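You operate a simulated robot arm through the tools that you are given. There is no shell and no other tool. Be economical: measure what you need, move in short steps, check, and stop when the job is done.

You are at the controls of a simulated two-armed robot. One attempt, no reset.

Task
On the top of the beige table, fold the blue cloth in half, so that its two short edges meet.

It is judged by the outcome, as a careful person would: the job done as asked, and still so three seconds after it is handed in. It fails if anything else is knocked over, pushed out of place, dropped, spilled or broken. Flat cloth is picked up by pressing the open fingertips on it (5 to 10 N) and closing them slowly along it; thin cloth reads only 2 to 8 mm in the jaws.

Robot
Two 6-joint arms with two-finger parallel grippers on one trunk, on a base that drives. Base frame: it is fixed to the floor where the robot stands at the start and does not move with it; the origin is under the middle of the robot, x ahead of it, y to its left, z up; the surface under the hand at the start is at about z = 0.78. Readings come in m, degrees, newtons and seconds.
The left shoulder is at the start at [0.08, 0.216, 1.51], the right one opposite. With the tool pointing down near the work surface each hand reaches from about 0.1 to 0.7 m from the robot's upright axis, wherever it stands, measured 20 degrees to its own side. Places, roughly: top of the beige table [0.5, -0.2, 0.8]. Payload 3.43 kg a hand.
The tool frame of a hand sits at the grasp point between the pads (the TCP): z along the fingers, y along the line on which they close. The tips reach 0.03 m beyond it. The gripper opens to 0.094 m. The fingers are 0.028 m wide and 0.01 m thick; the gripper's body (0.05 by 0.096 m) begins 0.055 m behind the TCP.
Orientation is that of the tool frame in the base frame, as a unit quaternion [w, x, y, z]. With the fingers straight down and closing along the base's y, the tool's x points along the base's -x, its y along +y and its z along -z.

Tools
- The arms move only by the tool drive_tool. It takes "left_moves", "right_moves" or both (then of equal length, played together; a hand with none holds still); each is one flat list of numbers, 7 for each row, row after row: the turn, a rotation vector about the tool's x, y, z in degrees, then the shift along the tool's x, y, z in cm, then the closure in counts, from 0 (fully open) to 255 (shut). In form: [wx, wy, wz, x, y, z, gripper, wx, wy, wz, x, y, z, gripper, ...]. A call has 1 to 12 rows; each row shifts and turns the commanded pose from where the row before left it, along the tool's axes as they then stand. Rows are played at 5 a second. More than 0.05 m and 8.6 degrees between two rows, or a gripper value outside its range, and nothing of the call is played. A pose out of reach is approached as far as the arm can. The call stops where the force on the tool passes 40 N (or 10 N more than at its start, if that is more) or the arm is blocked; 0.2 s more then pass. The fingers move at their own pace (about 0.072 m/s each) and stop on an object; they squeeze with about 26 N. The grip force told is the motor's: it shows also when the fingers shut on nothing. Time passes only in rows, and 0.2 s behind the last, so rows that do not move let the fingers close. It gives the time, the measured TCP pose, the force on the tool (base axes), the opening and the grip force at its end, in the units of the frame above (readings bear some noise), with the torque about the TCP (base axes, N m) and any sound that the robot's microphone picked up, and new pictures: "views" is both (left out), scene, wrist or none (wrist: the cameras of the hands that moved).
- Cameras (640 x 400 px; columns grow to the right, rows downward): "scene" is now at [0.0965, 0.0053, 1.6525]; the picture's right is [0.09, -1.00, -0.00], its down [-0.87, -0.08, -0.49] and it looks along [0.49, 0.05, -0.87] (base axes); focal length 288 px, centre (320, 200). "left" rides on the left gripper at [0.076, -0.014, -0.102] in its tool frame; the picture's right is [0.18, 0.98, 0.00], its down [-0.75, 0.14, -0.64] and it looks along [-0.63, 0.12, 0.77] (tool axes); focal length 243 px, centre (320, 200). "right" rides on the right gripper at [0.076, 0.014, -0.102] in its tool frame; the picture's right is [-0.18, 0.98, 0.00], its down [-0.75, -0.14, -0.64] and it looks along [-0.63, -0.12, 0.77] (tool axes); focal length 243 px, centre (320, 200). There is no depth. A picture from a camera that has moved, and an enlarged one, comes with that camera's place and axes in the base frame and with its lens.
- move_column(by): slides the trunk up (or, below 0, down) by that many m; the arms and the scene camera ride with it, the base frame stays. It gives what a move gives, with no picture.
- roll_base(legs): drives the robot by 1 to 6 legs, each [ahead, left, turn to the left] in m, m and degrees, along the robot's own axes; the way and the turn of a leg run together, so that a leg with both is an arc; at most 1.5 m and 180 degrees a leg. The arms and the cameras ride along, it lands a little off, and it stops where it bumps. It gives what a move gives, and a new picture of the scene camera.
- head_to(pan, tilt): turns the head with the scene camera to pan (to the left, within 86 degrees either way) and tilt (down, from -29 to 69), counted from straight ahead of the robot. It gives what a move gives, and a new picture of the scene camera.
- zoom(camera, box): a new picture of the part [left, top, right, bottom] of that camera's present view, enlarged. No time passes.
- sign_off(): hands the job in; it is judged then, once.

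Go step by step. Nothing tells you exact positions but the pictures and the camera data: compare them with the known pose of the tool, close in by small moves and look again before you grip or let go. The budget is 120 turns and 260 pictures, counting those below and the enlarged ones. Unless the task says otherwise, let go and move clear before handing in, and close with one line.

The tools are called by a JSON object that holds its "fn" and its "kwargs". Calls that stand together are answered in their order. drive_tool: Moves the arms, as the interface text tells. Its arguments: {"type":"object","properties":{"left_moves":{"type":"array","items":{"type":"number"}},"right_moves":{"type":"array","items":{"type":"number"}},"views":{"type":"string","enum":["both","scene","wrist","none"]}},"required":[]} The other tools are called the same way: move_column (by) slides the trunk up or down; roll_base (legs) drives the base; head_to (pan, tilt) turns the head that bears the scene camera; zoom (camera, box) takes an enlarged picture of a part of a camera's view; sign_off () hands the job in.

At the start:

```text
time: 0.0
left_eef_pos: [0.5335, 0.0674, 0.9832]
left_tcp_rot: [0.0, -0.001, 1.0, -0.001]
left_force: [-0.5, -0.3, 1.1]
left_ft_torque: [0.0, -0.01, 0.01]
left_gripper_width: 0.094
left_grip_force: 0.0
right_eef_pos: [0.5134, -0.4133, 0.9705]
right_tcp_rot: [0.0, 0.0, 1.0, 0.0]
right_force: [-0.1, 0.1, 0.4]
right_ft_torque: [-0.05, 0.02, 0.02]
right_gripper_width: 0.0939
right_grip_force: 0.0
trunk travel left (down, up): [-0.739, 0.101]
robot x, y, heading: [-0.0018, -0.0022, -0.4]
head pan, tilt: [5.3, 60.5]
```

scene: 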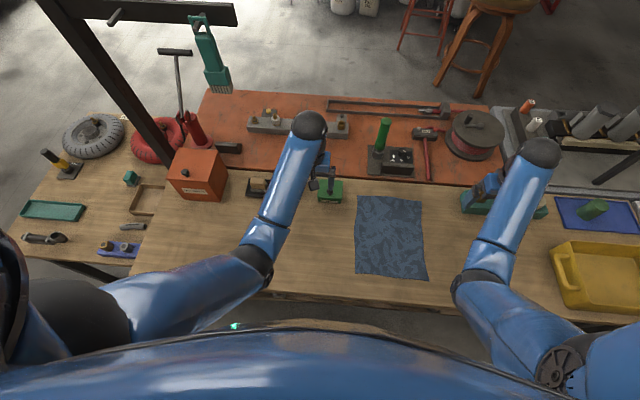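
right: 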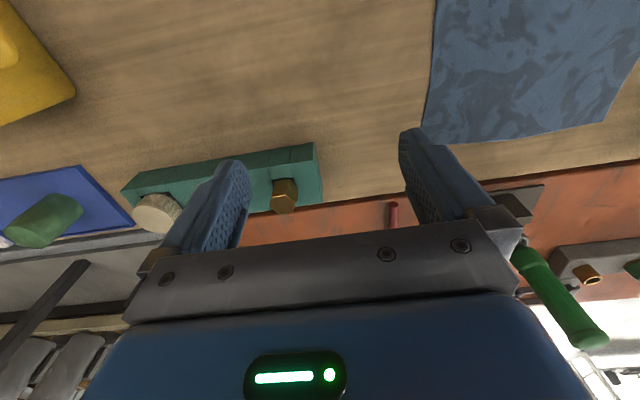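
left: 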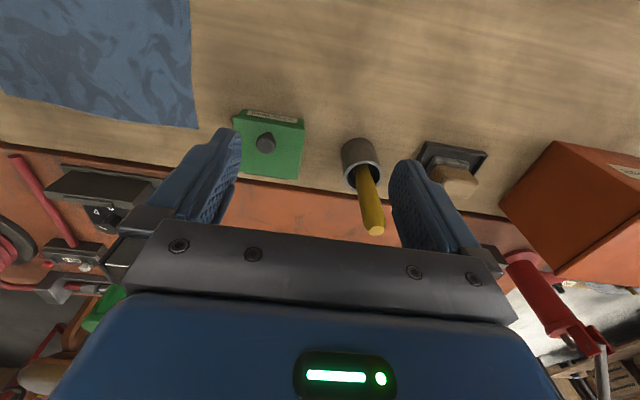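

The cloth lies about x 0.34–0.62, y −0.07 to −0.30, with its short edges nearest to and farthest from me. I'll look closer at it before moving.

{"fn": "zoom", "kwargs": {"camera": "scene", "box": [310, 170, 470, 310]}}

```text
2.86 times, centred on (390, 240) of scene
camera zoom: at [0.0965, 0.0053, 1.6525], right [0.09, -1.0, 0.0], down [-0.87, -0.08, -0.49], along [0.49, 0.05, -0.87], focal length 822 px, centre (120, 86)
```

zoom: 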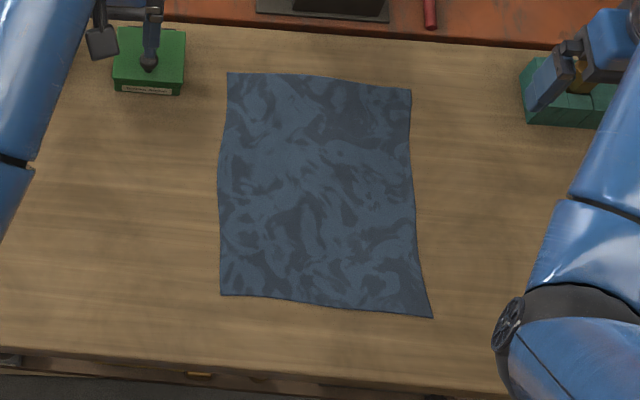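

The cloth is about 0.275 × 0.225 m and the table around it is clear. I'll take the far corners (x≈0.606, y≈−0.098 and −0.278), so first I'll hover over them with the jaws partly closed.

{"fn": "drive_tool", "kwargs": {"left_moves": [0, 0, 0, -1.8, -4.1, 0, 174, 0, 0, 0, -1.8, -4.1, 0, 174, 0, 0, 0, -1.8, -4.1, 0, 174, 0, 0, 0, -1.8, -4.2, 0, 174, 0, 0, 0, 0, 0, 4.5, 174, 0, 0, 0, 0, 0, 4.5, 174, 0, 0, 0, 0, 0, 0, 174], "right_moves": [0, 0, 0, -2.3, 3.4, 0, 174, 0, 0, 0, -2.3, 3.4, 0, 174, 0, 0, 0, -2.3, 3.4, 0, 174, 0, 0, 0, -2.3, 3.3, 0, 174, 0, 0, 0, 0, 0, 4, 174, 0, 0, 0, 0, 0, 4, 174, 0, 0, 0, 0, 0, 0, 174]}}

```text
time: 1.6
left_eef_pos: [0.6054, -0.0977, 0.894]
left_tcp_rot: [0.001, 0.001, 1.0, 0.0]
left_force: [0.1, 0.1, -0.3]
left_ft_torque: [0.02, -0.02, 0.0]
left_gripper_width: 0.0298
left_grip_force: 0.1
right_eef_pos: [0.6081, -0.2815, 0.8915]
right_tcp_rot: [0.0, 0.0, 1.0, 0.0]
right_force: [0.7, -0.2, 0.2]
right_ft_torque: [-0.03, 0.04, 0.01]
right_gripper_width: 0.0299
right_grip_force: 0.0
trunk travel left (down, up): [-0.739, 0.101]
robot x, y, heading: [-0.0004, 0.0031, 0.1]
head pan, tilt: [5.3, 60.5]
camera scene: at [0.0967, 0.005, 1.6525], right [0.09, -1.0, 0.0], down [-0.87, -0.08, -0.49], along [0.49, 0.05, -0.87], focal length 288 px, centre (320, 200)
camera right: at [0.5324, -0.2663, 0.9934], right [0.18, 0.98, 0.0], down [0.75, -0.14, 0.64], along [0.63, -0.12, -0.77], focal length 243 px, centre (320, 200)
camera left: at [0.5289, -0.1115, 0.9959], right [-0.18, 0.98, 0.0], down [0.75, 0.14, 0.64], along [0.63, 0.12, -0.77], focal length 243 px, centre (320, 200)
```

scene: 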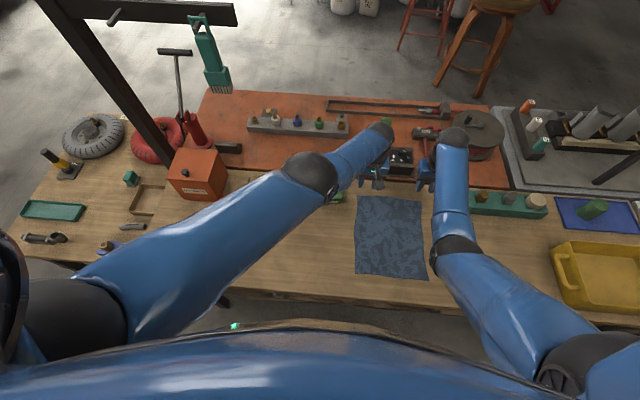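
right: 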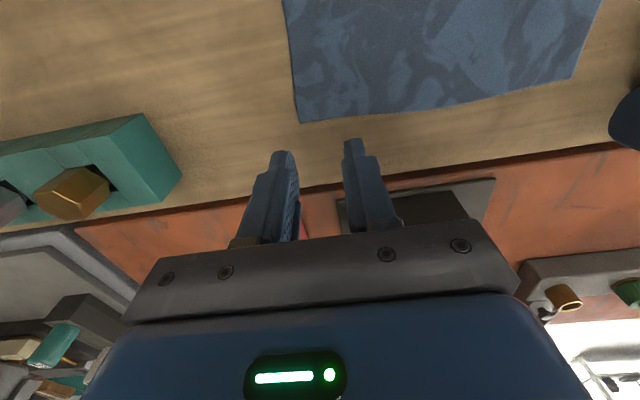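
left: 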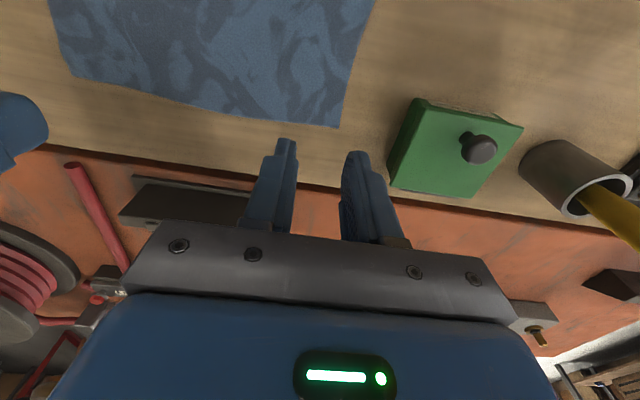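

Both wrist views put the corners at (0.614, −0.300) and (0.618, −0.078). I'll shift the hands slightly inward and descend to just above the cloth.

{"fn": "drive_tool", "kwargs": {"left_moves": [0, 0, 0, 0.3, -0.9, 3, 174, 0, 0, 0, 0, 0, 3, 174, 0, 0, 0, 0, 0, 1.3, 174], "right_moves": [0, 0, 0, 0.7, 0.8, 3, 174, 0, 0, 0, 0, 0, 3, 174, 0, 0, 0, 0, 0, 1.2, 174]}}

```text
time: 2.4
left_eef_pos: [0.5767, -0.0908, 0.8437]
left_tcp_rot: [0.0, 0.0, 1.0, 0.0]
left_force: [-0.3, -0.2, 0.4]
left_ft_torque: [-0.01, 0.02, 0.0]
left_gripper_width: 0.0299
left_grip_force: 0.0
left hand out of reach, approached as far as the arm can: row 1, 2, 3
right_eef_pos: [0.5999, -0.2712, 0.8182]
right_tcp_rot: [0.0, 0.001, 1.0, 0.0]
right_force: [0.6, 0.4, -0.1]
right_ft_torque: [0.0, 0.01, -0.01]
right_gripper_width: 0.03
right_grip_force: 0.0
trunk travel left (down, up): [-0.739, 0.101]
robot x, y, heading: [-0.002, 0.0011, 0.1]
head pan, tilt: [5.3, 60.5]
camera scene: at [0.0966, 0.006, 1.6526], right [0.09, -1.0, 0.0], down [-0.87, -0.08, -0.49], along [0.49, 0.04, -0.87], focal length 288 px, centre (320, 200)
camera right: at [0.5247, -0.2567, 0.9207], right [0.18, 0.98, 0.0], down [0.75, -0.14, 0.64], along [0.63, -0.12, -0.77], focal length 243 px, centre (320, 200)
camera left: at [0.5003, -0.1044, 0.9466], right [-0.18, 0.98, 0.0], down [0.75, 0.14, 0.64], along [0.63, 0.12, -0.77], focal length 243 px, centre (320, 200)
```

scene: 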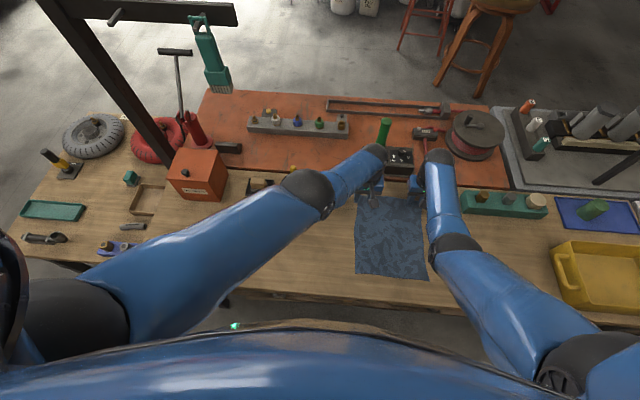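
right: 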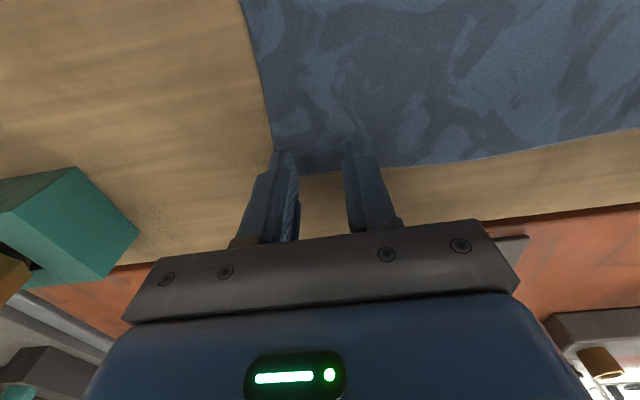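
left: 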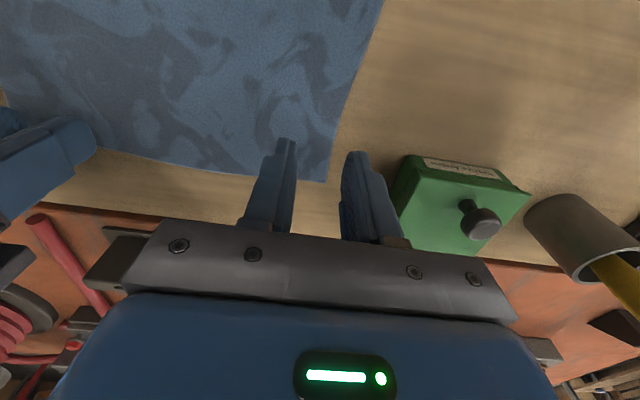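

The left hand can't reach across that far. I'll raise both hands and shift the base right so the cloth is centred ahead of me.

{"fn": "drive_tool", "kwargs": {"left_moves": [0, 0, 0, 0, 0, -4.5, 174, 0, 0, 0, 0, 0, -4.5, 174, 0, 0, 0, 0, 0, -4.5, 174, 0, 0, 0, 0, 0, -4.5, 174], "right_moves": [0, 0, 0, 0, 0, -4.5, 174, 0, 0, 0, 0, 0, -4.5, 174, 0, 0, 0, 0, 0, -4.5, 174, 0, 0, 0, 0, 0, -4.5, 174], "views": "none"}}

{"fn": "head_to", "kwargs": {"pan": -60, "tilt": 60}}

```text
time: 3.4
left_eef_pos: [0.6322, -0.1253, 0.9962]
left_tcp_rot: [-0.001, 0.0, 1.0, 0.001]
left_force: [-0.3, 0.5, 0.5]
left_ft_torque: [0.01, 0.0, -0.02]
left_gripper_width: 0.0298
left_grip_force: 0.0
left hand out of reach, approached as far as the arm can: row 1, 2, 3, 4
right_eef_pos: [0.6006, -0.2694, 0.9992]
right_tcp_rot: [0.0, 0.0, 1.0, 0.0]
right_force: [0.0, 0.2, 0.2]
right_ft_torque: [0.01, -0.01, 0.02]
right_gripper_width: 0.0296
right_grip_force: 0.0
trunk travel left (down, up): [-0.739, 0.101]
robot x, y, heading: [-0.0002, 0.0016, 0.0]
head pan, tilt: [5.3, 60.5]
```

```text
time: 4.8
left_eef_pos: [0.6337, -0.1252, 0.9965]
left_tcp_rot: [0.0, 0.0, 1.0, 0.001]
left_force: [1.0, 0.1, 0.2]
left_ft_torque: [0.03, 0.02, 0.0]
left_gripper_width: 0.0301
left_grip_force: 0.1
right_eef_pos: [0.601, -0.2702, 0.999]
right_tcp_rot: [0.0, 0.0, 1.0, 0.0]
right_force: [-0.2, -0.2, 0.3]
right_ft_torque: [0.02, 0.05, 0.01]
right_gripper_width: 0.03
right_grip_force: 0.1
trunk travel left (down, up): [-0.739, 0.101]
robot x, y, heading: [0.0009, -0.0001, 0.1]
head pan, tilt: [-60.0, 60.0]
camera scene: at [0.0641, -0.0585, 1.6531], right [-0.87, -0.5, 0.0], down [-0.43, 0.75, -0.5], along [0.25, -0.43, -0.87], focal length 288 px, centre (320, 200)
```

scene: 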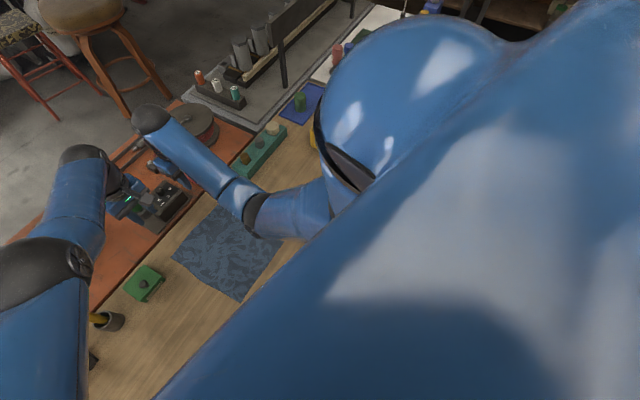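

The hands are clear at z≈1.0. I'll move the base right in two short legs and turn the head back.

{"fn": "roll_base", "kwargs": {"legs": [[0, -0.08, 0], [0, -0.08, 0]]}}

{"fn": "head_to", "kwargs": {"pan": 0, "tilt": 60}}

```text
time: 6.5
left_eef_pos: [0.6337, -0.2701, 0.9983]
left_tcp_rot: [-0.001, -0.002, 1.0, -0.006]
left_force: [0.2, 1.5, 0.2]
left_ft_torque: [-0.09, 0.01, 0.04]
left_gripper_width: 0.0299
left_grip_force: 0.0
right_eef_pos: [0.6016, -0.4143, 1.003]
right_tcp_rot: [0.0, -0.003, 1.0, -0.005]
right_force: [0.0, 1.3, 0.7]
right_ft_torque: [-0.09, -0.02, -0.04]
right_gripper_width: 0.03
right_grip_force: 0.0
trunk travel left (down, up): [-0.739, 0.101]
robot x, y, heading: [-0.0008, -0.1581, -0.0]
head pan, tilt: [-60.0, 60.0]
camera scene: at [0.0639, -0.1987, 1.6539], right [-0.86, -0.5, 0.01], down [-0.44, 0.74, -0.51], along [0.25, -0.44, -0.86], focal length 288 px, centre (320, 200)
```

scene: 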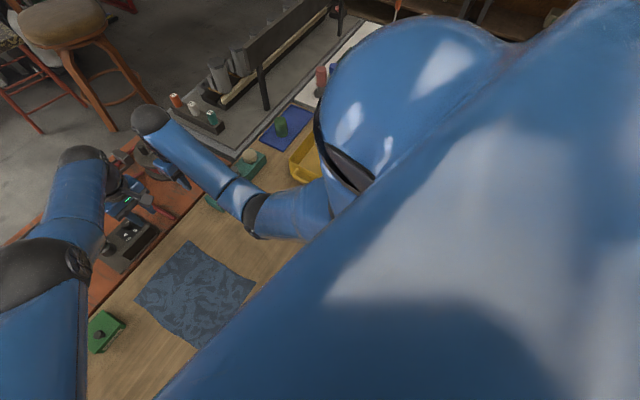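

```text
time: 7.8
left_eef_pos: [0.6332, -0.277, 0.9971]
left_tcp_rot: [-0.001, -0.003, 1.0, 0.001]
left_force: [-0.7, -0.9, 0.2]
left_ft_torque: [-0.02, 0.0, 0.01]
left_gripper_width: 0.0299
left_grip_force: 0.1
right_eef_pos: [0.6023, -0.4224, 0.9995]
right_tcp_rot: [0.0, -0.004, 1.0, -0.001]
right_force: [-0.3, -0.1, -0.6]
right_ft_torque: [-0.03, 0.0, 0.01]
right_gripper_width: 0.0297
right_grip_force: 0.0
trunk travel left (down, up): [-0.739, 0.101]
robot x, y, heading: [-0.0036, -0.1597, 0.3]
head pan, tilt: [0.0, 60.0]
camera scene: at [0.0972, -0.1558, 1.6531], right [0.0, -1.0, 0.0], down [-0.87, 0.0, -0.5], along [0.5, 0.0, -0.87], focal length 288 px, centre (320, 200)
```

scene: 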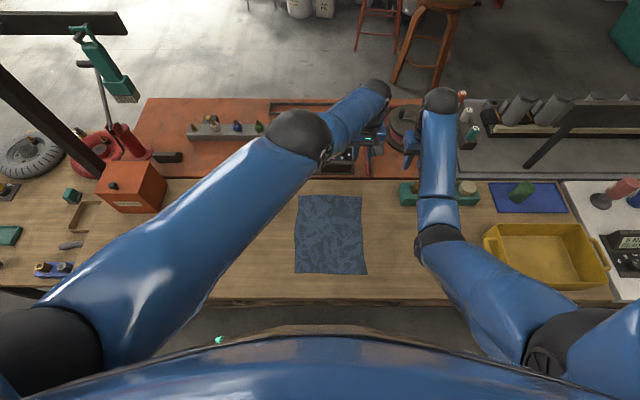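

The base shifted cleanly. Now I'll move both hands back over the far corners and partway down.

{"fn": "drive_tool", "kwargs": {"left_moves": [0, 0, 0, 0.7, 4.2, 0, 174, 0, 0, 0, 0.7, 4.2, 0, 174, 0, 0, 0, 0.7, 4.2, 0, 174, 0, 0, 0, 0.7, 4.2, 0, 174, 0, 0, 0, 0, 0, 4.5, 174, 0, 0, 0, 0, 0, 4.5, 174, 0, 0, 0, 0, 0, 4.5, 174], "right_moves": [0, 0, 0, 0, 3.7, 0, 174, 0, 0, 0, 0, 3.7, 0, 174, 0, 0, 0, 0, 3.7, 0, 174, 0, 0, 0, 0, 3.7, 0, 174, 0, 0, 0, 0, 0, 4.5, 174, 0, 0, 0, 0, 0, 4.5, 174, 0, 0, 0, 0, 0, 4.5, 174]}}

```text
time: 9.4
left_eef_pos: [0.6376, -0.131, 0.8553]
left_tcp_rot: [0.0, -0.002, 1.0, 0.001]
left_force: [0.5, 0.2, -0.2]
left_ft_torque: [-0.05, 0.03, 0.01]
left_gripper_width: 0.0301
left_grip_force: 0.0
left hand out of reach, approached as far as the arm can: row 1, 2, 3, 4, 5, 6, 7
right_eef_pos: [0.6001, -0.2762, 0.8625]
right_tcp_rot: [0.0, -0.003, 1.0, 0.0]
right_force: [0.3, -0.2, 0.2]
right_ft_torque: [-0.04, 0.03, 0.02]
right_gripper_width: 0.0298
right_grip_force: 0.2
trunk travel left (down, up): [-0.739, 0.101]
robot x, y, heading: [-0.0018, -0.1615, 0.2]
head pan, tilt: [0.0, 60.0]
camera scene: at [0.0978, -0.1577, 1.6532], right [0.0, -1.0, 0.0], down [-0.87, 0.0, -0.5], along [0.5, 0.0, -0.87], focal length 288 px, centre (320, 200)
camera right: at [0.5246, -0.2621, 0.9657], right [0.18, 0.98, 0.0], down [0.75, -0.14, 0.64], along [0.63, -0.11, -0.77], focal length 243 px, centre (320, 200)
camera left: at [0.5612, -0.146, 0.9581], right [-0.19, 0.98, 0.0], down [0.75, 0.14, 0.64], along [0.63, 0.12, -0.77], focal length 243 px, centre (320, 200)
```

scene: 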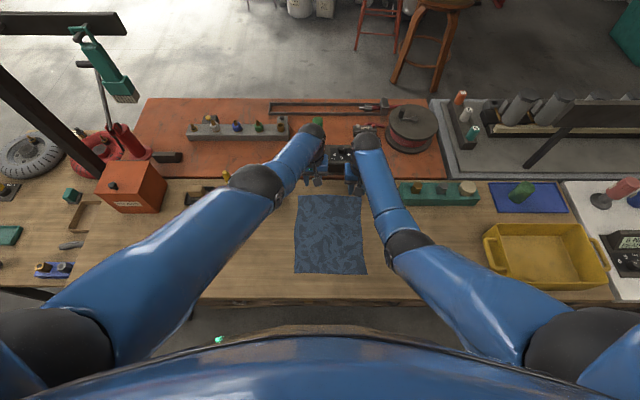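
right: 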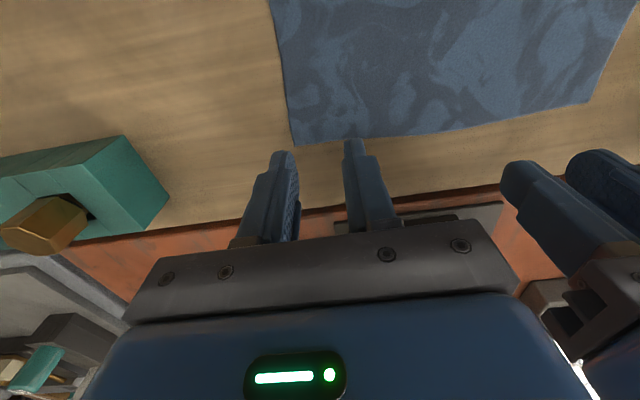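
left: 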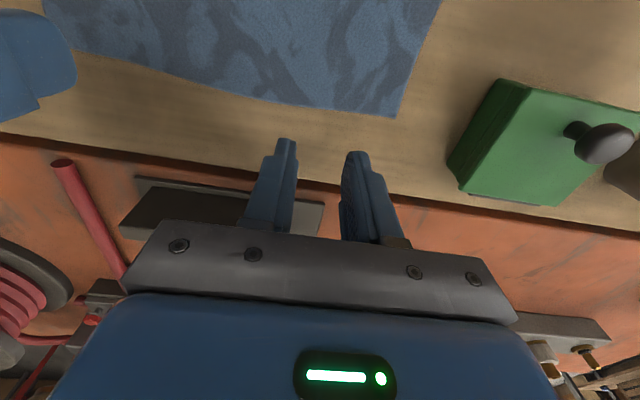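

The left hand sits 3 cm too far out, near its reach limit. I'll bring it back toward me and over to the corner.

{"fn": "drive_tool", "kwargs": {"left_moves": [0, 0, 0, 1.5, 0.8, 0, 174, 0, 0, 0, 1.7, 0.8, 0, 174, 0, 0, 0, 0, 0, 0, 174], "views": "none"}}

```text
time: 10.2
left_eef_pos: [0.6061, -0.1165, 0.8563]
left_tcp_rot: [-0.002, -0.003, 1.0, 0.001]
left_force: [-0.1, -0.3, 0.5]
left_ft_torque: [0.01, 0.03, 0.0]
left_gripper_width: 0.0298
left_grip_force: 0.0
right_eef_pos: [0.5995, -0.2766, 0.8634]
right_tcp_rot: [0.0, -0.003, 1.0, 0.0]
right_force: [0.6, -0.1, 0.0]
right_ft_torque: [0.02, -0.02, -0.01]
right_gripper_width: 0.03
right_grip_force: 0.0
trunk travel left (down, up): [-0.739, 0.101]
robot x, y, heading: [-0.0031, -0.1616, 0.4]
head pan, tilt: [0.0, 60.0]
```

The left hand is back in reach. I'll fine-adjust and descend to just above contact.

{"fn": "drive_tool", "kwargs": {"left_moves": [0, 0, 0, 0.1, 1.0, 1.7, 174, 0, 0, 0, 0, 0, 1.7, 174, 0, 0, 0, 0, 0, 0, 174], "right_moves": [0, 0, 0, 0, 0.4, 2.1, 174, 0, 0, 0, 0, 0, 2.0, 174, 0, 0, 0, 0, 0, 0, 174], "views": "wrist"}}

```text
time: 11.0
left_eef_pos: [0.602, -0.1053, 0.8215]
left_tcp_rot: [0.0, -0.003, 1.0, 0.0]
left_force: [0.8, -0.1, 0.2]
left_ft_torque: [-0.04, -0.02, 0.0]
left_gripper_width: 0.03
left_grip_force: 0.1
right_eef_pos: [0.6012, -0.2737, 0.8231]
right_tcp_rot: [0.0, -0.003, 1.0, 0.0]
right_force: [0.6, 1.0, -0.1]
right_ft_torque: [-0.02, -0.02, 0.03]
right_gripper_width: 0.0301
right_grip_force: 0.0
trunk travel left (down, up): [-0.739, 0.101]
robot x, y, heading: [0.0025, -0.1576, 0.2]
head pan, tilt: [0.0, 60.0]
camera right: at [0.5251, -0.2596, 0.9256], right [0.18, 0.98, 0.0], down [0.75, -0.14, 0.64], along [0.63, -0.11, -0.77], focal length 243 px, centre (320, 200)
camera left: at [0.5281, -0.1196, 0.924], right [-0.19, 0.98, 0.0], down [0.75, 0.14, 0.64], along [0.63, 0.12, -0.77], focal length 243 px, centre (320, 200)
```

right: 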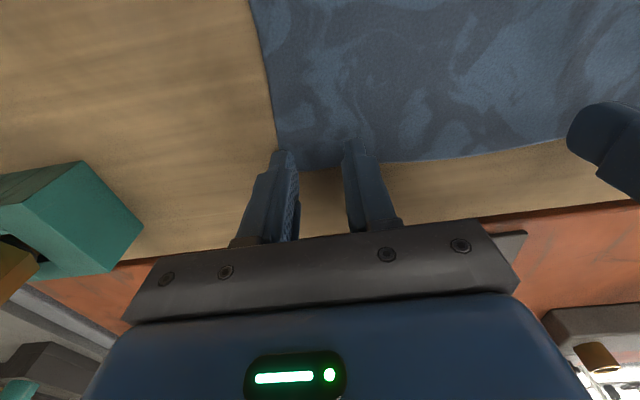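
left: 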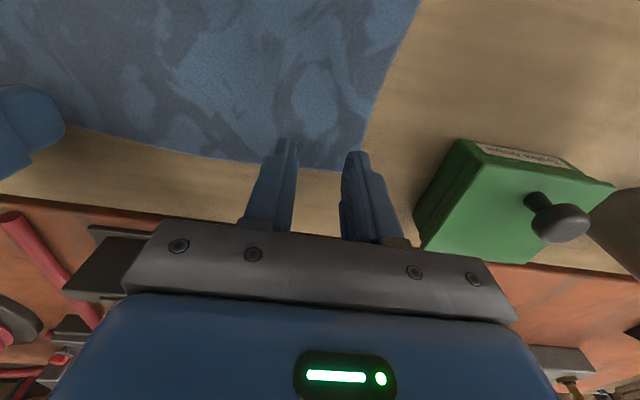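

Tips are about 1 cm inside the edge on both sides. I'll press down gently, in small steps.

{"fn": "drive_tool", "kwargs": {"left_moves": [0, 0, 0, 0, -0.4, 0.8, 174, 0, 0, 0, 0, 0, 0.3, 174, 0, 0, 0, 0, 0, 0, 174], "right_moves": [0, 0, 0, 0, 0.2, 0.9, 174, 0, 0, 0, 0, 0, 0.3, 174, 0, 0, 0, 0, 0, 0, 174], "views": "none"}}

```text
time: 11.8
left_eef_pos: [0.604, -0.1095, 0.8104]
left_tcp_rot: [-0.001, -0.002, 1.0, 0.0]
left_force: [-0.3, -1.2, 3.0]
left_ft_torque: [0.02, -0.04, 0.02]
left_gripper_width: 0.03
left_grip_force: 0.1
right_eef_pos: [0.6016, -0.2716, 0.8116]
right_tcp_rot: [0.001, -0.002, 1.0, 0.001]
right_force: [-0.8, 0.4, -0.1]
right_ft_torque: [-0.02, 0.02, 0.0]
right_gripper_width: 0.0301
right_grip_force: 0.1
trunk travel left (down, up): [-0.739, 0.101]
robot x, y, heading: [-0.0005, -0.1579, 0.2]
head pan, tilt: [0.0, 60.0]
```

{"fn": "drive_tool", "kwargs": {"left_moves": [0, 0, 0, 0, 0, 0.1, 174, 0, 0, 0, 0, 0, 0, 174, 0, 0, 0, 0, 0, 0, 174], "right_moves": [0, 0, 0, 0, 0, 0.15, 174, 0, 0, 0, 0, 0, 0.1, 174, 0, 0, 0, 0, 0, 0, 174], "views": "none"}}

```text
time: 12.6
left_eef_pos: [0.6022, -0.1092, 0.8113]
left_tcp_rot: [0.0, -0.003, 1.0, 0.0]
left_force: [0.7, -0.3, 2.6]
left_ft_torque: [0.04, -0.02, 0.01]
left_gripper_width: 0.0298
left_grip_force: 0.1
right_eef_pos: [0.6011, -0.271, 0.8118]
right_tcp_rot: [0.002, -0.003, 1.0, -0.001]
right_force: [-0.9, -3.0, 14.2]
right_ft_torque: [-0.23, 0.06, -0.04]
right_gripper_width: 0.03
right_grip_force: 0.2
trunk travel left (down, up): [-0.739, 0.101]
robot x, y, heading: [-0.0021, -0.1586, 0.2]
head pan, tilt: [0.0, 60.0]
```

The cloth surface is at tip height of about 0.781. The right hand needs less pressure and the left a little more.

{"fn": "drive_tool", "kwargs": {"left_moves": [0, 0, 0, 0, 0, 0.12, 174, 0, 0, 0, 0, 0, 0, 174, 0, 0, 0, 0, 0, 0, 174], "right_moves": [0, 0, 0, 0, 0, -0.1, 174, 0, 0, 0, 0, 0, 0, 174, 0, 0, 0, 0, 0, 0, 174], "views": "none"}}

```text
time: 13.4
left_eef_pos: [0.6031, -0.1103, 0.8109]
left_tcp_rot: [0.001, -0.002, 1.0, 0.001]
left_force: [-1.4, -0.3, 12.6]
left_ft_torque: [-0.02, 0.02, 0.04]
left_gripper_width: 0.03
left_grip_force: 0.1
right_eef_pos: [0.598, -0.2693, 0.8105]
right_tcp_rot: [0.001, -0.002, 1.0, 0.0]
right_force: [2.1, -0.4, 6.9]
right_ft_torque: [-0.08, -0.03, 0.03]
right_gripper_width: 0.03
right_grip_force: 0.1
trunk travel left (down, up): [-0.739, 0.101]
robot x, y, heading: [-0.0007, -0.1579, -0.0]
head pan, tilt: [0.0, 60.0]
```

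Pressure is about right, so I'll close slowly along the cloth with both hands.

{"fn": "drive_tool", "kwargs": {"left_moves": [0, 0, 0, 0, 0, -0.04, 182, 0, 0, 0, 0, 0, 0, 190, 0, 0, 0, 0, 0, 0, 198, 0, 0, 0, 0, 0, 0, 206, 0, 0, 0, 0, 0, 0, 214, 0, 0, 0, 0, 0, 0, 222, 0, 0, 0, 0, 0, 0, 230, 0, 0, 0, 0, 0, 0, 238, 0, 0, 0, 0, 0, 0, 246, 0, 0, 0, 0, 0, 0, 255, 0, 0, 0, 0, 0, 0, 255], "right_moves": [0, 0, 0, 0, 0, 0.01, 182, 0, 0, 0, 0, 0, 0, 190, 0, 0, 0, 0, 0, 0, 198, 0, 0, 0, 0, 0, 0, 206, 0, 0, 0, 0, 0, 0, 214, 0, 0, 0, 0, 0, 0, 222, 0, 0, 0, 0, 0, 0, 230, 0, 0, 0, 0, 0, 0, 238, 0, 0, 0, 0, 0, 0, 246, 0, 0, 0, 0, 0, 0, 255, 0, 0, 0, 0, 0, 0, 255]}}

```text
time: 15.8
left_eef_pos: [0.6027, -0.1104, 0.8108]
left_tcp_rot: [0.0, -0.003, 1.0, -0.001]
left_force: [0.0, -27.4, 3.1]
left_ft_torque: [-0.84, 0.03, 0.12]
left_gripper_width: 0.002
left_grip_force: 26.1
right_eef_pos: [0.5998, -0.2688, 0.8111]
right_tcp_rot: [0.002, -0.004, 1.0, 0.002]
right_force: [-1.6, 26.2, 15.0]
right_ft_torque: [0.77, 0.07, 0.02]
right_gripper_width: 0.0021
right_grip_force: 25.7
trunk travel left (down, up): [-0.739, 0.101]
robot x, y, heading: [-0.0016, -0.1583, 0.2]
head pan, tilt: [0.0, 60.0]
camera scene: at [0.0941, -0.1578, 1.6533], right [0.0, -1.0, 0.0], down [-0.87, 0.0, -0.5], along [0.5, 0.0, -0.87], focal length 288 px, centre (320, 200)
camera right: at [0.5244, -0.2543, 0.9141], right [0.18, 0.98, 0.0], down [0.75, -0.14, 0.64], along [0.63, -0.11, -0.77], focal length 243 px, centre (320, 200)
camera left: at [0.527, -0.1243, 0.9134], right [-0.19, 0.98, 0.0], down [0.75, 0.15, 0.64], along [0.63, 0.12, -0.77], focal length 243 px, centre (320, 200)
```

scene: 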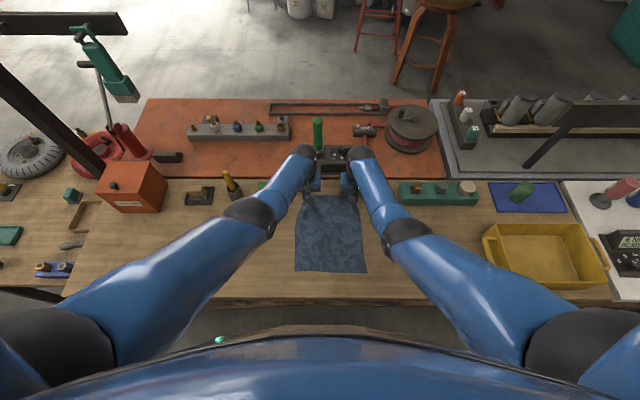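
right: 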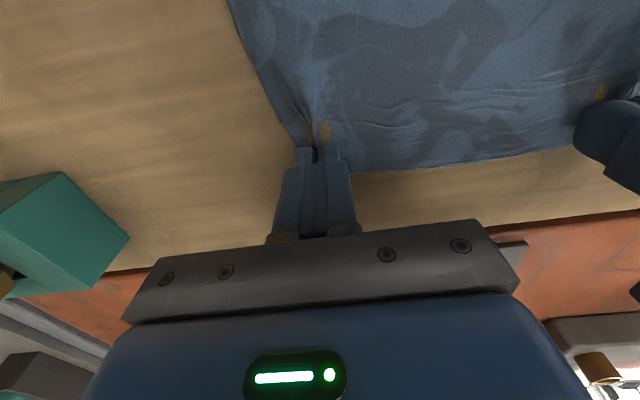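
left: 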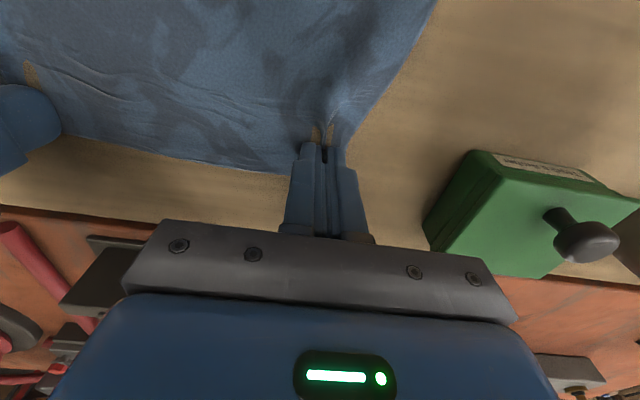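

Both corners are pinched (2 mm in the jaws), and the cloth is taut between the hands. I'll ease the hands inward a bit while lifting.

{"fn": "drive_tool", "kwargs": {"left_moves": [0, 0, 0, 0, -0.3, -0.5, 255, 0, 0, 0, 0.5, -0.3, -1.0, 255, 0, 0, 0, 0.5, 0, -2, 255, 0, 0, 0, 0.5, 0, -2, 255], "right_moves": [0, 0, 0, 0, 0.3, -0.5, 255, 0, 0, 0, 0.5, 0.3, -1.0, 255, 0, 0, 0, 0.5, 0, -2, 255, 0, 0, 0, 0.5, 0, -2, 255]}}

```text
time: 16.8
left_eef_pos: [0.5895, -0.1143, 0.8671]
left_tcp_rot: [-0.002, -0.004, 1.0, 0.002]
left_force: [0.8, -3.1, 0.0]
left_ft_torque: [-0.08, -0.04, 0.02]
left_gripper_width: 0.0019
left_grip_force: 25.3
right_eef_pos: [0.5858, -0.2641, 0.8638]
right_tcp_rot: [0.0, -0.002, 1.0, -0.001]
right_force: [0.6, 2.9, 1.5]
right_ft_torque: [0.08, 0.0, -0.02]
right_gripper_width: 0.002
right_grip_force: 26.4
trunk travel left (down, up): [-0.739, 0.101]
robot x, y, heading: [0.0033, -0.1603, 0.1]
head pan, tilt: [0.0, 60.0]
camera scene: at [0.0967, -0.1583, 1.6531], right [0.0, -1.0, 0.0], down [-0.87, 0.0, -0.5], along [0.5, 0.0, -0.87], focal length 288 px, centre (320, 200)
camera right: at [0.5106, -0.25, 0.968], right [0.18, 0.98, 0.0], down [0.75, -0.14, 0.64], along [0.63, -0.12, -0.77], focal length 243 px, centre (320, 200)
camera left: at [0.5135, -0.1288, 0.9675], right [-0.19, 0.98, 0.0], down [0.75, 0.14, 0.64], along [0.63, 0.12, -0.77], focal length 243 px, centre (320, 200)
```

scene: 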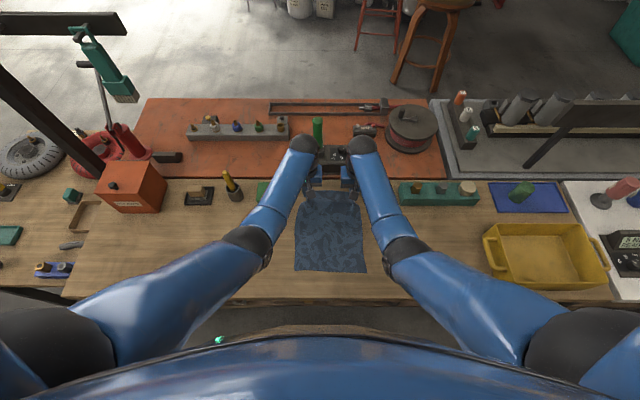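
right: 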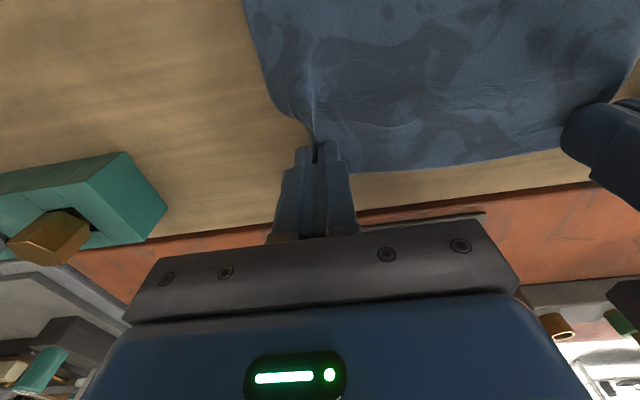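
left: 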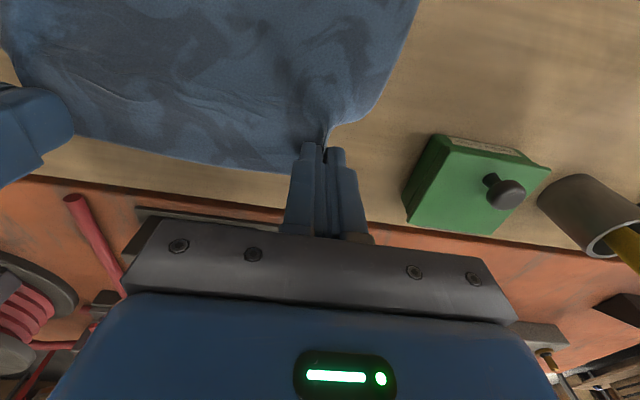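

The far edge is up cleanly with both corners held. Now I'll carry it over the fold line (x≈0.48) in an arc.

{"fn": "drive_tool", "kwargs": {"left_moves": [0, 0, 0, 2.2, 0, -1.4, 255, 0, 0, 0, 2.2, 0, -1.4, 255, 0, 0, 0, 2.2, 0, -1.4, 255, 0, 0, 0, 2.2, 0, -1.2, 255, 0, 0, 0, 2.2, 0, 0, 255, 0, 0, 0, 2.0, 0, 0.4, 255, 0, 0, 0, 2.0, 0, 0.6, 255, 0, 0, 0, 2.0, 0, 1.0, 255], "right_moves": [0, 0, 0, 2.2, 0, -1.4, 255, 0, 0, 0, 2.2, 0, -1.4, 255, 0, 0, 0, 2.2, 0, -1.4, 255, 0, 0, 0, 2.2, 0, -1.2, 255, 0, 0, 0, 2.2, 0, 0, 255, 0, 0, 0, 2.0, 0, 0.4, 255, 0, 0, 0, 2.0, 0, 0.6, 255, 0, 0, 0, 2.0, 0, 1.0, 255]}}

```text
time: 18.6
left_eef_pos: [0.4166, -0.1161, 0.8996]
left_tcp_rot: [-0.001, -0.002, 1.0, 0.001]
left_force: [0.0, -0.6, -0.2]
left_ft_torque: [-0.01, -0.03, -0.01]
left_gripper_width: 0.0018
left_grip_force: 26.6
right_eef_pos: [0.4158, -0.2654, 0.8994]
right_tcp_rot: [0.001, -0.002, 1.0, 0.0]
right_force: [0.2, 0.3, -0.6]
right_ft_torque: [0.03, 0.03, -0.07]
right_gripper_width: 0.002
right_grip_force: 26.1
trunk travel left (down, up): [-0.739, 0.101]
robot x, y, heading: [-0.0006, -0.1595, 0.2]
head pan, tilt: [0.0, 60.0]
camera scene: at [0.0946, -0.1582, 1.6533], right [0.0, -1.0, 0.0], down [-0.87, 0.0, -0.5], along [0.5, 0.0, -0.87], focal length 288 px, centre (320, 200)
camera right: at [0.3392, -0.2505, 1.003], right [0.18, 0.98, 0.0], down [0.75, -0.14, 0.64], along [0.63, -0.11, -0.77], focal length 243 px, centre (320, 200)
camera left: at [0.3412, -0.1306, 1.0021], right [-0.19, 0.98, 0.0], down [0.75, 0.14, 0.64], along [0.63, 0.12, -0.77], focal length 243 px, centre (320, 200)
```

scene: 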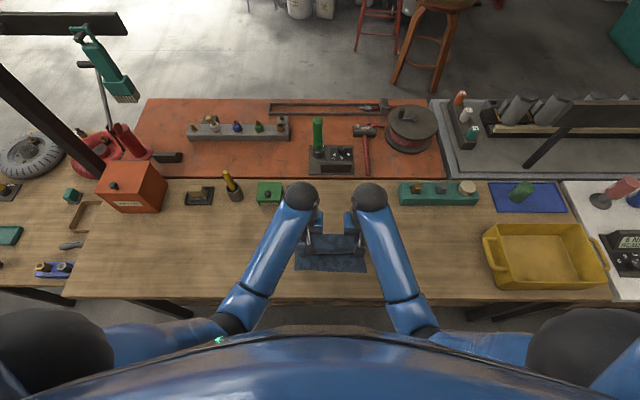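
right: 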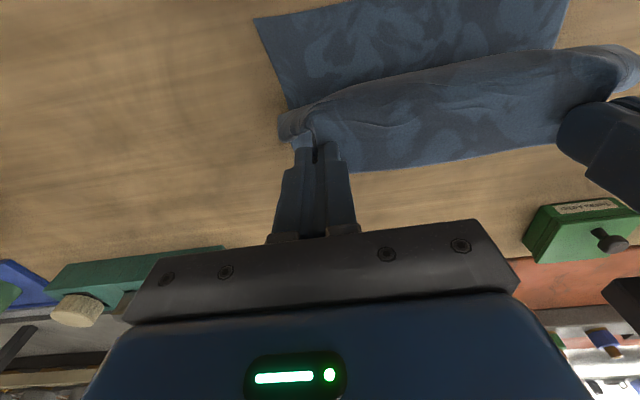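
left: 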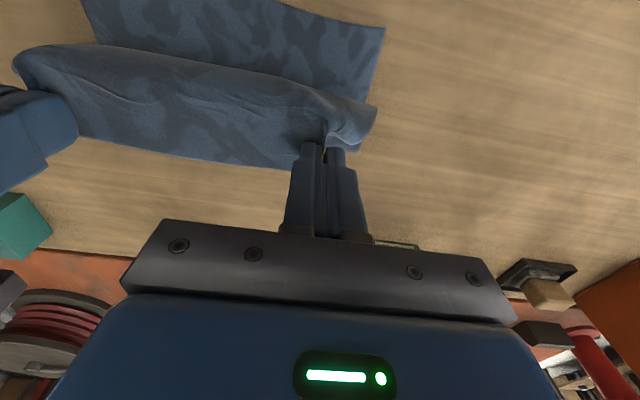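

The cloth is coming over well with the edge still curled under the fingers. I'll tilt the hands back (fingers pointing away from me) to turn the edge over.

{"fn": "drive_tool", "kwargs": {"left_moves": [0, -8, 0, 0.5, 0, 0, 255, 0, -8, 0, 0.5, 0, 0, 255, 0, -8, 0, 0.5, 0, 0, 255, 0, -8, 0, 0.5, 0, 0, 255, 0, -8, 0, 0.5, 0, 0, 255], "right_moves": [0, -8, 0, 0.5, 0, 0, 255, 0, -8, 0, 0.5, 0, 0, 255, 0, -8, 0, 0.5, 0, 0, 255, 0, -8, 0, 0.5, 0, 0, 255, 0, -8, 0, 0.5, 0, 0, 255]}}

```text
time: 19.8
left_eef_pos: [0.3944, -0.1164, 0.8935]
left_tcp_rot: [0.343, -0.002, 0.939, 0.001]
left_force: [0.8, -0.5, 0.7]
left_ft_torque: [-0.02, -0.02, -0.01]
left_gripper_width: 0.0021
left_grip_force: 26.0
right_eef_pos: [0.3914, -0.2656, 0.8932]
right_tcp_rot: [0.345, -0.003, 0.939, 0.002]
right_force: [-0.4, 0.7, 0.4]
right_ft_torque: [-0.01, 0.0, 0.01]
right_gripper_width: 0.0018
right_grip_force: 25.8
trunk travel left (down, up): [-0.739, 0.101]
robot x, y, heading: [0.0047, -0.1619, 0.2]
head pan, tilt: [0.0, 60.0]
camera scene: at [0.0943, -0.1582, 1.6534], right [0.0, -1.0, 0.0], down [-0.87, 0.0, -0.5], along [0.5, 0.0, -0.87], focal length 288 px, centre (320, 200)
camera right: at [0.2678, -0.2514, 0.9226], right [0.13, 0.98, 0.12], down [0.16, -0.14, 0.98], along [0.98, -0.11, -0.18], focal length 243 px, centre (320, 200)
camera left: at [0.2704, -0.1314, 0.9223], right [-0.15, 0.98, -0.12], down [0.16, 0.14, 0.98], along [0.98, 0.12, -0.18], focal length 243 px, centre (320, 200)
```

scene: 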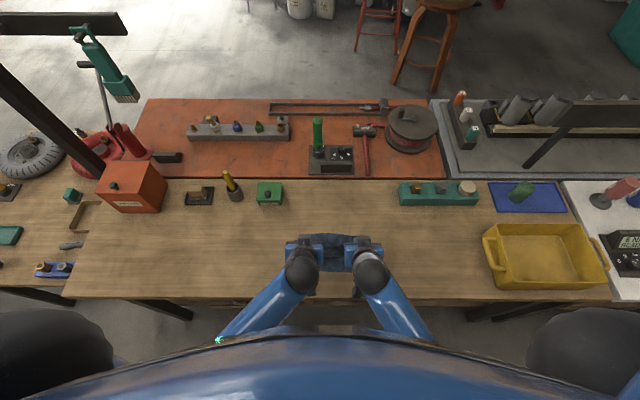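
right: 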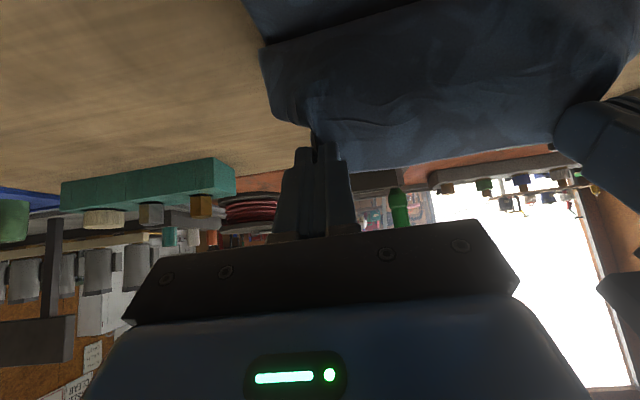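
left: 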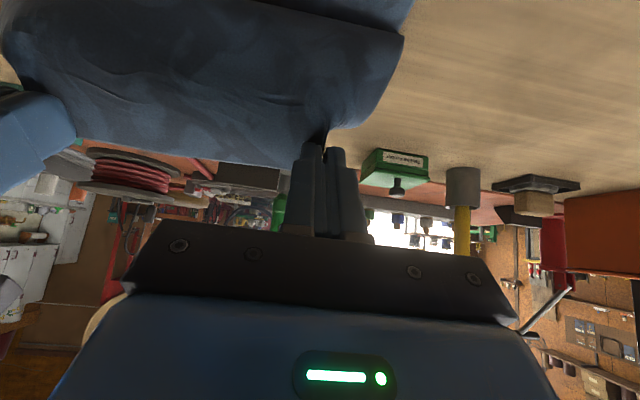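

The tilt works, but the pinched strip is 2.8 cm wide and would leave the hem turned back on release. I'll lay the edge back down and re-grip only its outermost few millimetres.

{"fn": "drive_tool", "kwargs": {"left_moves": [0, 8, 0, -0.5, 0, 0, 255, 0, 8, 0, -0.5, 0, 0, 255, 0, 8, 0, -0.5, 0, 0, 255, 0, 8, 0, -0.5, 0, 0, 255, 0, 8, 0, -0.5, 0, 0, 255], "right_moves": [0, 8, 0, -0.5, 0, 0, 255, 0, 8, 0, -0.5, 0, 0, 255, 0, 8, 0, -0.5, 0, 0, 255, 0, 8, 0, -0.5, 0, 0, 255, 0, 8, 0, -0.5, 0, 0, 255], "views": "none"}}

{"fn": "drive_tool", "kwargs": {"left_moves": [0, 0, 0, -2.0, 0, -1.0, 255, 0, 0, 0, -2.0, 0, -0.6, 255, 0, 0, 0, -2.0, 0, -0.4, 255, 0, 0, 0, -2.2, 0, 0, 255, 0, 0, 0, -2.2, 0, 1.2, 255, 0, 0, 0, -2.2, 0, 1.4, 255, 0, 0, 0, -2.2, 0, 1.4, 255, 0, 0, 0, -2.2, 0, 1.4, 255], "right_moves": [0, 0, 0, -2.0, 0, -1.0, 255, 0, 0, 0, -2.0, 0, -0.6, 255, 0, 0, 0, -2.0, 0, -0.4, 255, 0, 0, 0, -2.2, 0, 0, 255, 0, 0, 0, -2.2, 0, 1.2, 255, 0, 0, 0, -2.2, 0, 1.4, 255, 0, 0, 0, -2.2, 0, 1.4, 255, 0, 0, 0, -2.2, 0, 1.4, 255], "views": "scene"}}

```text
time: 21.0
left_eef_pos: [0.4199, -0.1171, 0.9012]
left_tcp_rot: [-0.002, -0.003, 1.0, 0.001]
left_force: [0.1, -1.3, -0.1]
left_ft_torque: [-0.06, 0.02, 0.03]
left_gripper_width: 0.0018
left_grip_force: 26.4
right_eef_pos: [0.4159, -0.2661, 0.9014]
right_tcp_rot: [-0.002, -0.003, 1.0, -0.001]
right_force: [-0.1, 1.2, -0.7]
right_ft_torque: [0.01, 0.03, 0.0]
right_gripper_width: 0.0018
right_grip_force: 25.9
trunk travel left (down, up): [-0.739, 0.101]
robot x, y, heading: [-0.0001, -0.1583, 0.2]
head pan, tilt: [0.0, 60.0]
```

```text
time: 22.8
left_eef_pos: [0.5895, -0.1151, 0.8678]
left_tcp_rot: [-0.003, -0.003, 1.0, 0.0]
left_force: [0.4, -1.0, 0.7]
left_ft_torque: [0.0, 0.04, 0.03]
left_gripper_width: 0.0019
left_grip_force: 26.4
right_eef_pos: [0.5867, -0.2647, 0.8675]
right_tcp_rot: [-0.001, -0.002, 1.0, -0.001]
right_force: [-0.8, 1.8, -0.6]
right_ft_torque: [0.03, -0.04, 0.01]
right_gripper_width: 0.0019
right_grip_force: 26.5
trunk travel left (down, up): [-0.739, 0.101]
robot x, y, heading: [-0.0017, -0.1549, 0.5]
head pan, tilt: [0.0, 60.0]
camera scene: at [0.1001, -0.1583, 1.6529], right [0.0, -1.0, 0.0], down [-0.87, 0.0, -0.5], along [0.5, 0.0, -0.87], focal length 288 px, centre (320, 200)
```

scene: 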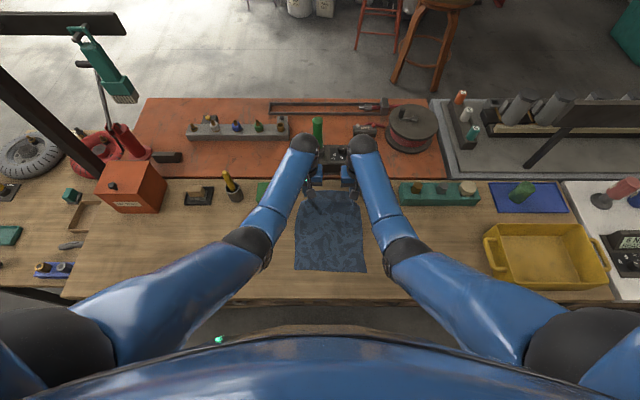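

The cloth is back. I'll lower it and spread outward, then open the fingers along the cloth and lift off.

{"fn": "drive_tool", "kwargs": {"left_moves": [0, 0, 0, -0.5, 0, 2, 255, 0, 0, 0, -0.5, 0, 2, 255, 0, 0, 0, -0.5, 0.3, 1.2, 255, 0, 0, 0, 0, 0.3, 0.2, 255, 0, 0, 0, 0, 0, 0, 230, 0, 0, 0, 0, 0, 0, 205, 0, 0, 0, 0, 0, 0, 180, 0, 0, 0, 0, 0, -0.5, 174, 0, 0, 0, 0, 0, -2, 174, 0, 0, 0, 0, 0, -3, 174], "right_moves": [0, 0, 0, -0.5, 0, 2, 255, 0, 0, 0, -0.5, 0, 2, 255, 0, 0, 0, -0.5, -0.3, 1.2, 255, 0, 0, 0, 0, -0.3, 0.2, 255, 0, 0, 0, 0, 0, 0, 230, 0, 0, 0, 0, 0, 0, 205, 0, 0, 0, 0, 0, 0, 180, 0, 0, 0, 0, 0, -0.5, 174, 0, 0, 0, 0, 0, -2, 174, 0, 0, 0, 0, 0, -3, 174]}}

```text
time: 25.0
left_eef_pos: [0.6005, -0.1091, 0.8702]
left_tcp_rot: [-0.001, -0.003, 1.0, 0.002]
left_force: [0.5, 0.2, 0.1]
left_ft_torque: [0.03, -0.01, 0.02]
left_gripper_width: 0.0301
left_grip_force: 0.1
right_eef_pos: [0.5999, -0.2706, 0.8708]
right_tcp_rot: [0.0, -0.002, 1.0, 0.0]
right_force: [0.5, 0.2, 0.0]
right_ft_torque: [0.03, -0.02, 0.04]
right_gripper_width: 0.03
right_grip_force: 0.1
trunk travel left (down, up): [-0.739, 0.101]
robot x, y, heading: [-0.0023, -0.1553, -0.1]
head pan, tilt: [0.0, 60.0]
camera scene: at [0.0956, -0.1582, 1.6532], right [0.0, -1.0, 0.0], down [-0.87, 0.0, -0.5], along [0.5, 0.0, -0.87], focal length 288 px, centre (320, 200)
camera right: at [0.5242, -0.2555, 0.9731], right [0.18, 0.98, 0.0], down [0.75, -0.14, 0.64], along [0.63, -0.11, -0.77], focal length 243 px, centre (320, 200)
camera left: at [0.5251, -0.1245, 0.9729], right [-0.19, 0.98, 0.0], down [0.75, 0.14, 0.64], along [0.63, 0.12, -0.77], focal length 243 px, centre (320, 200)
```

scene: 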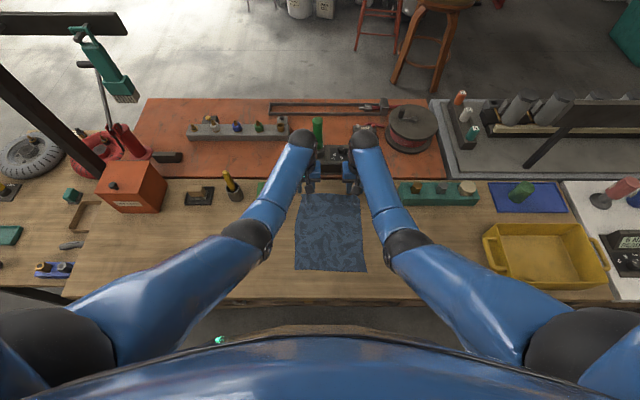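
right: 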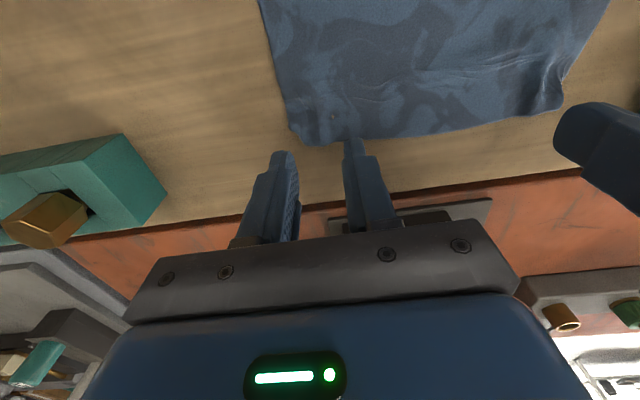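
left: 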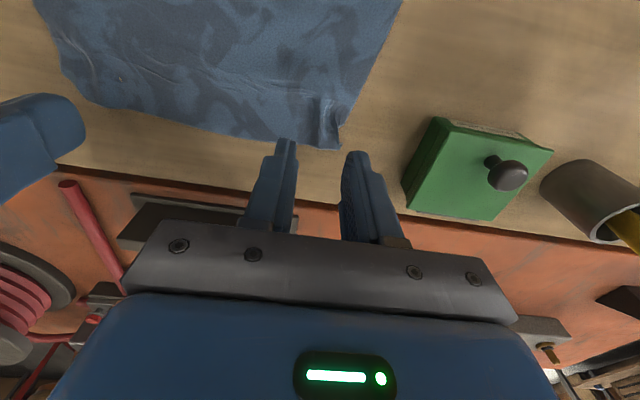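

The edge now lies at x≈0.621 near both hands. I'll set the hands at x≈0.627 so the fingers overlap the cloth by only about 8 mm, with a 2.2 cm opening.

{"fn": "drive_tool", "kwargs": {"left_moves": [0, 0, 0, -1.3, 0, 0, 195, 0, 0, 0, -1.3, 0, 2, 195, 0, 0, 0, 0, 0, 2.3, 195, 0, 0, 0, 0, 0, 0, 195], "right_moves": [0, 0, 0, -1.3, 0, 0, 195, 0, 0, 0, -1.3, 0, 2, 195, 0, 0, 0, 0, 0, 2.3, 195, 0, 0, 0, 0, 0, 0, 195], "views": "wrist"}}

```text
time: 26.0
left_eef_pos: [0.6239, -0.1077, 0.8285]
left_tcp_rot: [0.0, -0.003, 1.0, 0.001]
left_force: [0.9, 0.9, 0.2]
left_ft_torque: [0.0, -0.01, 0.02]
left_gripper_width: 0.022
left_grip_force: 0.1
left hand out of reach, approached as far as the arm can: row 3
right_eef_pos: [0.6263, -0.27, 0.8276]
right_tcp_rot: [0.0, -0.002, 1.0, 0.0]
right_force: [-0.7, -1.2, -0.3]
right_ft_torque: [0.03, -0.01, 0.0]
right_gripper_width: 0.0221
right_grip_force: 0.0
trunk travel left (down, up): [-0.739, 0.101]
robot x, y, heading: [-0.0013, -0.1567, 0.1]
head pan, tilt: [0.0, 60.0]
camera right: at [0.5513, -0.2548, 0.9305], right [0.18, 0.98, 0.0], down [0.75, -0.14, 0.64], along [0.63, -0.11, -0.77], focal length 243 px, centre (320, 200)
camera left: at [0.548, -0.1225, 0.9306], right [-0.19, 0.98, 0.0], down [0.75, 0.14, 0.64], along [0.63, 0.12, -0.77], focal length 243 px, centre (320, 200)
```

right: 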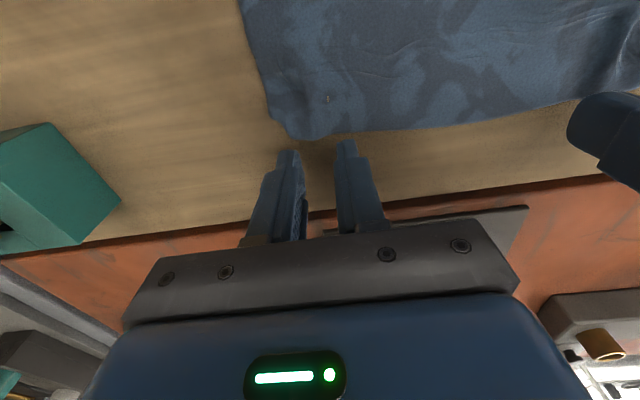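
left: 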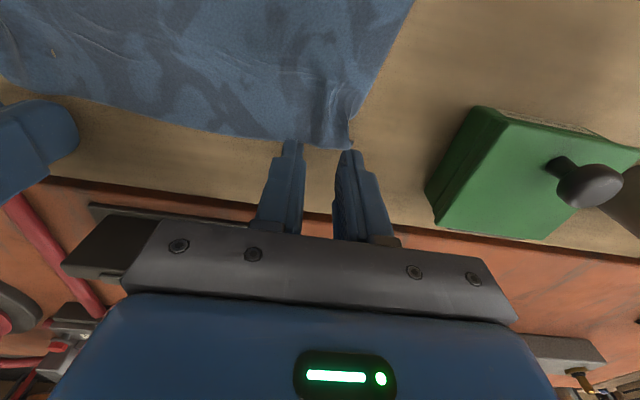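

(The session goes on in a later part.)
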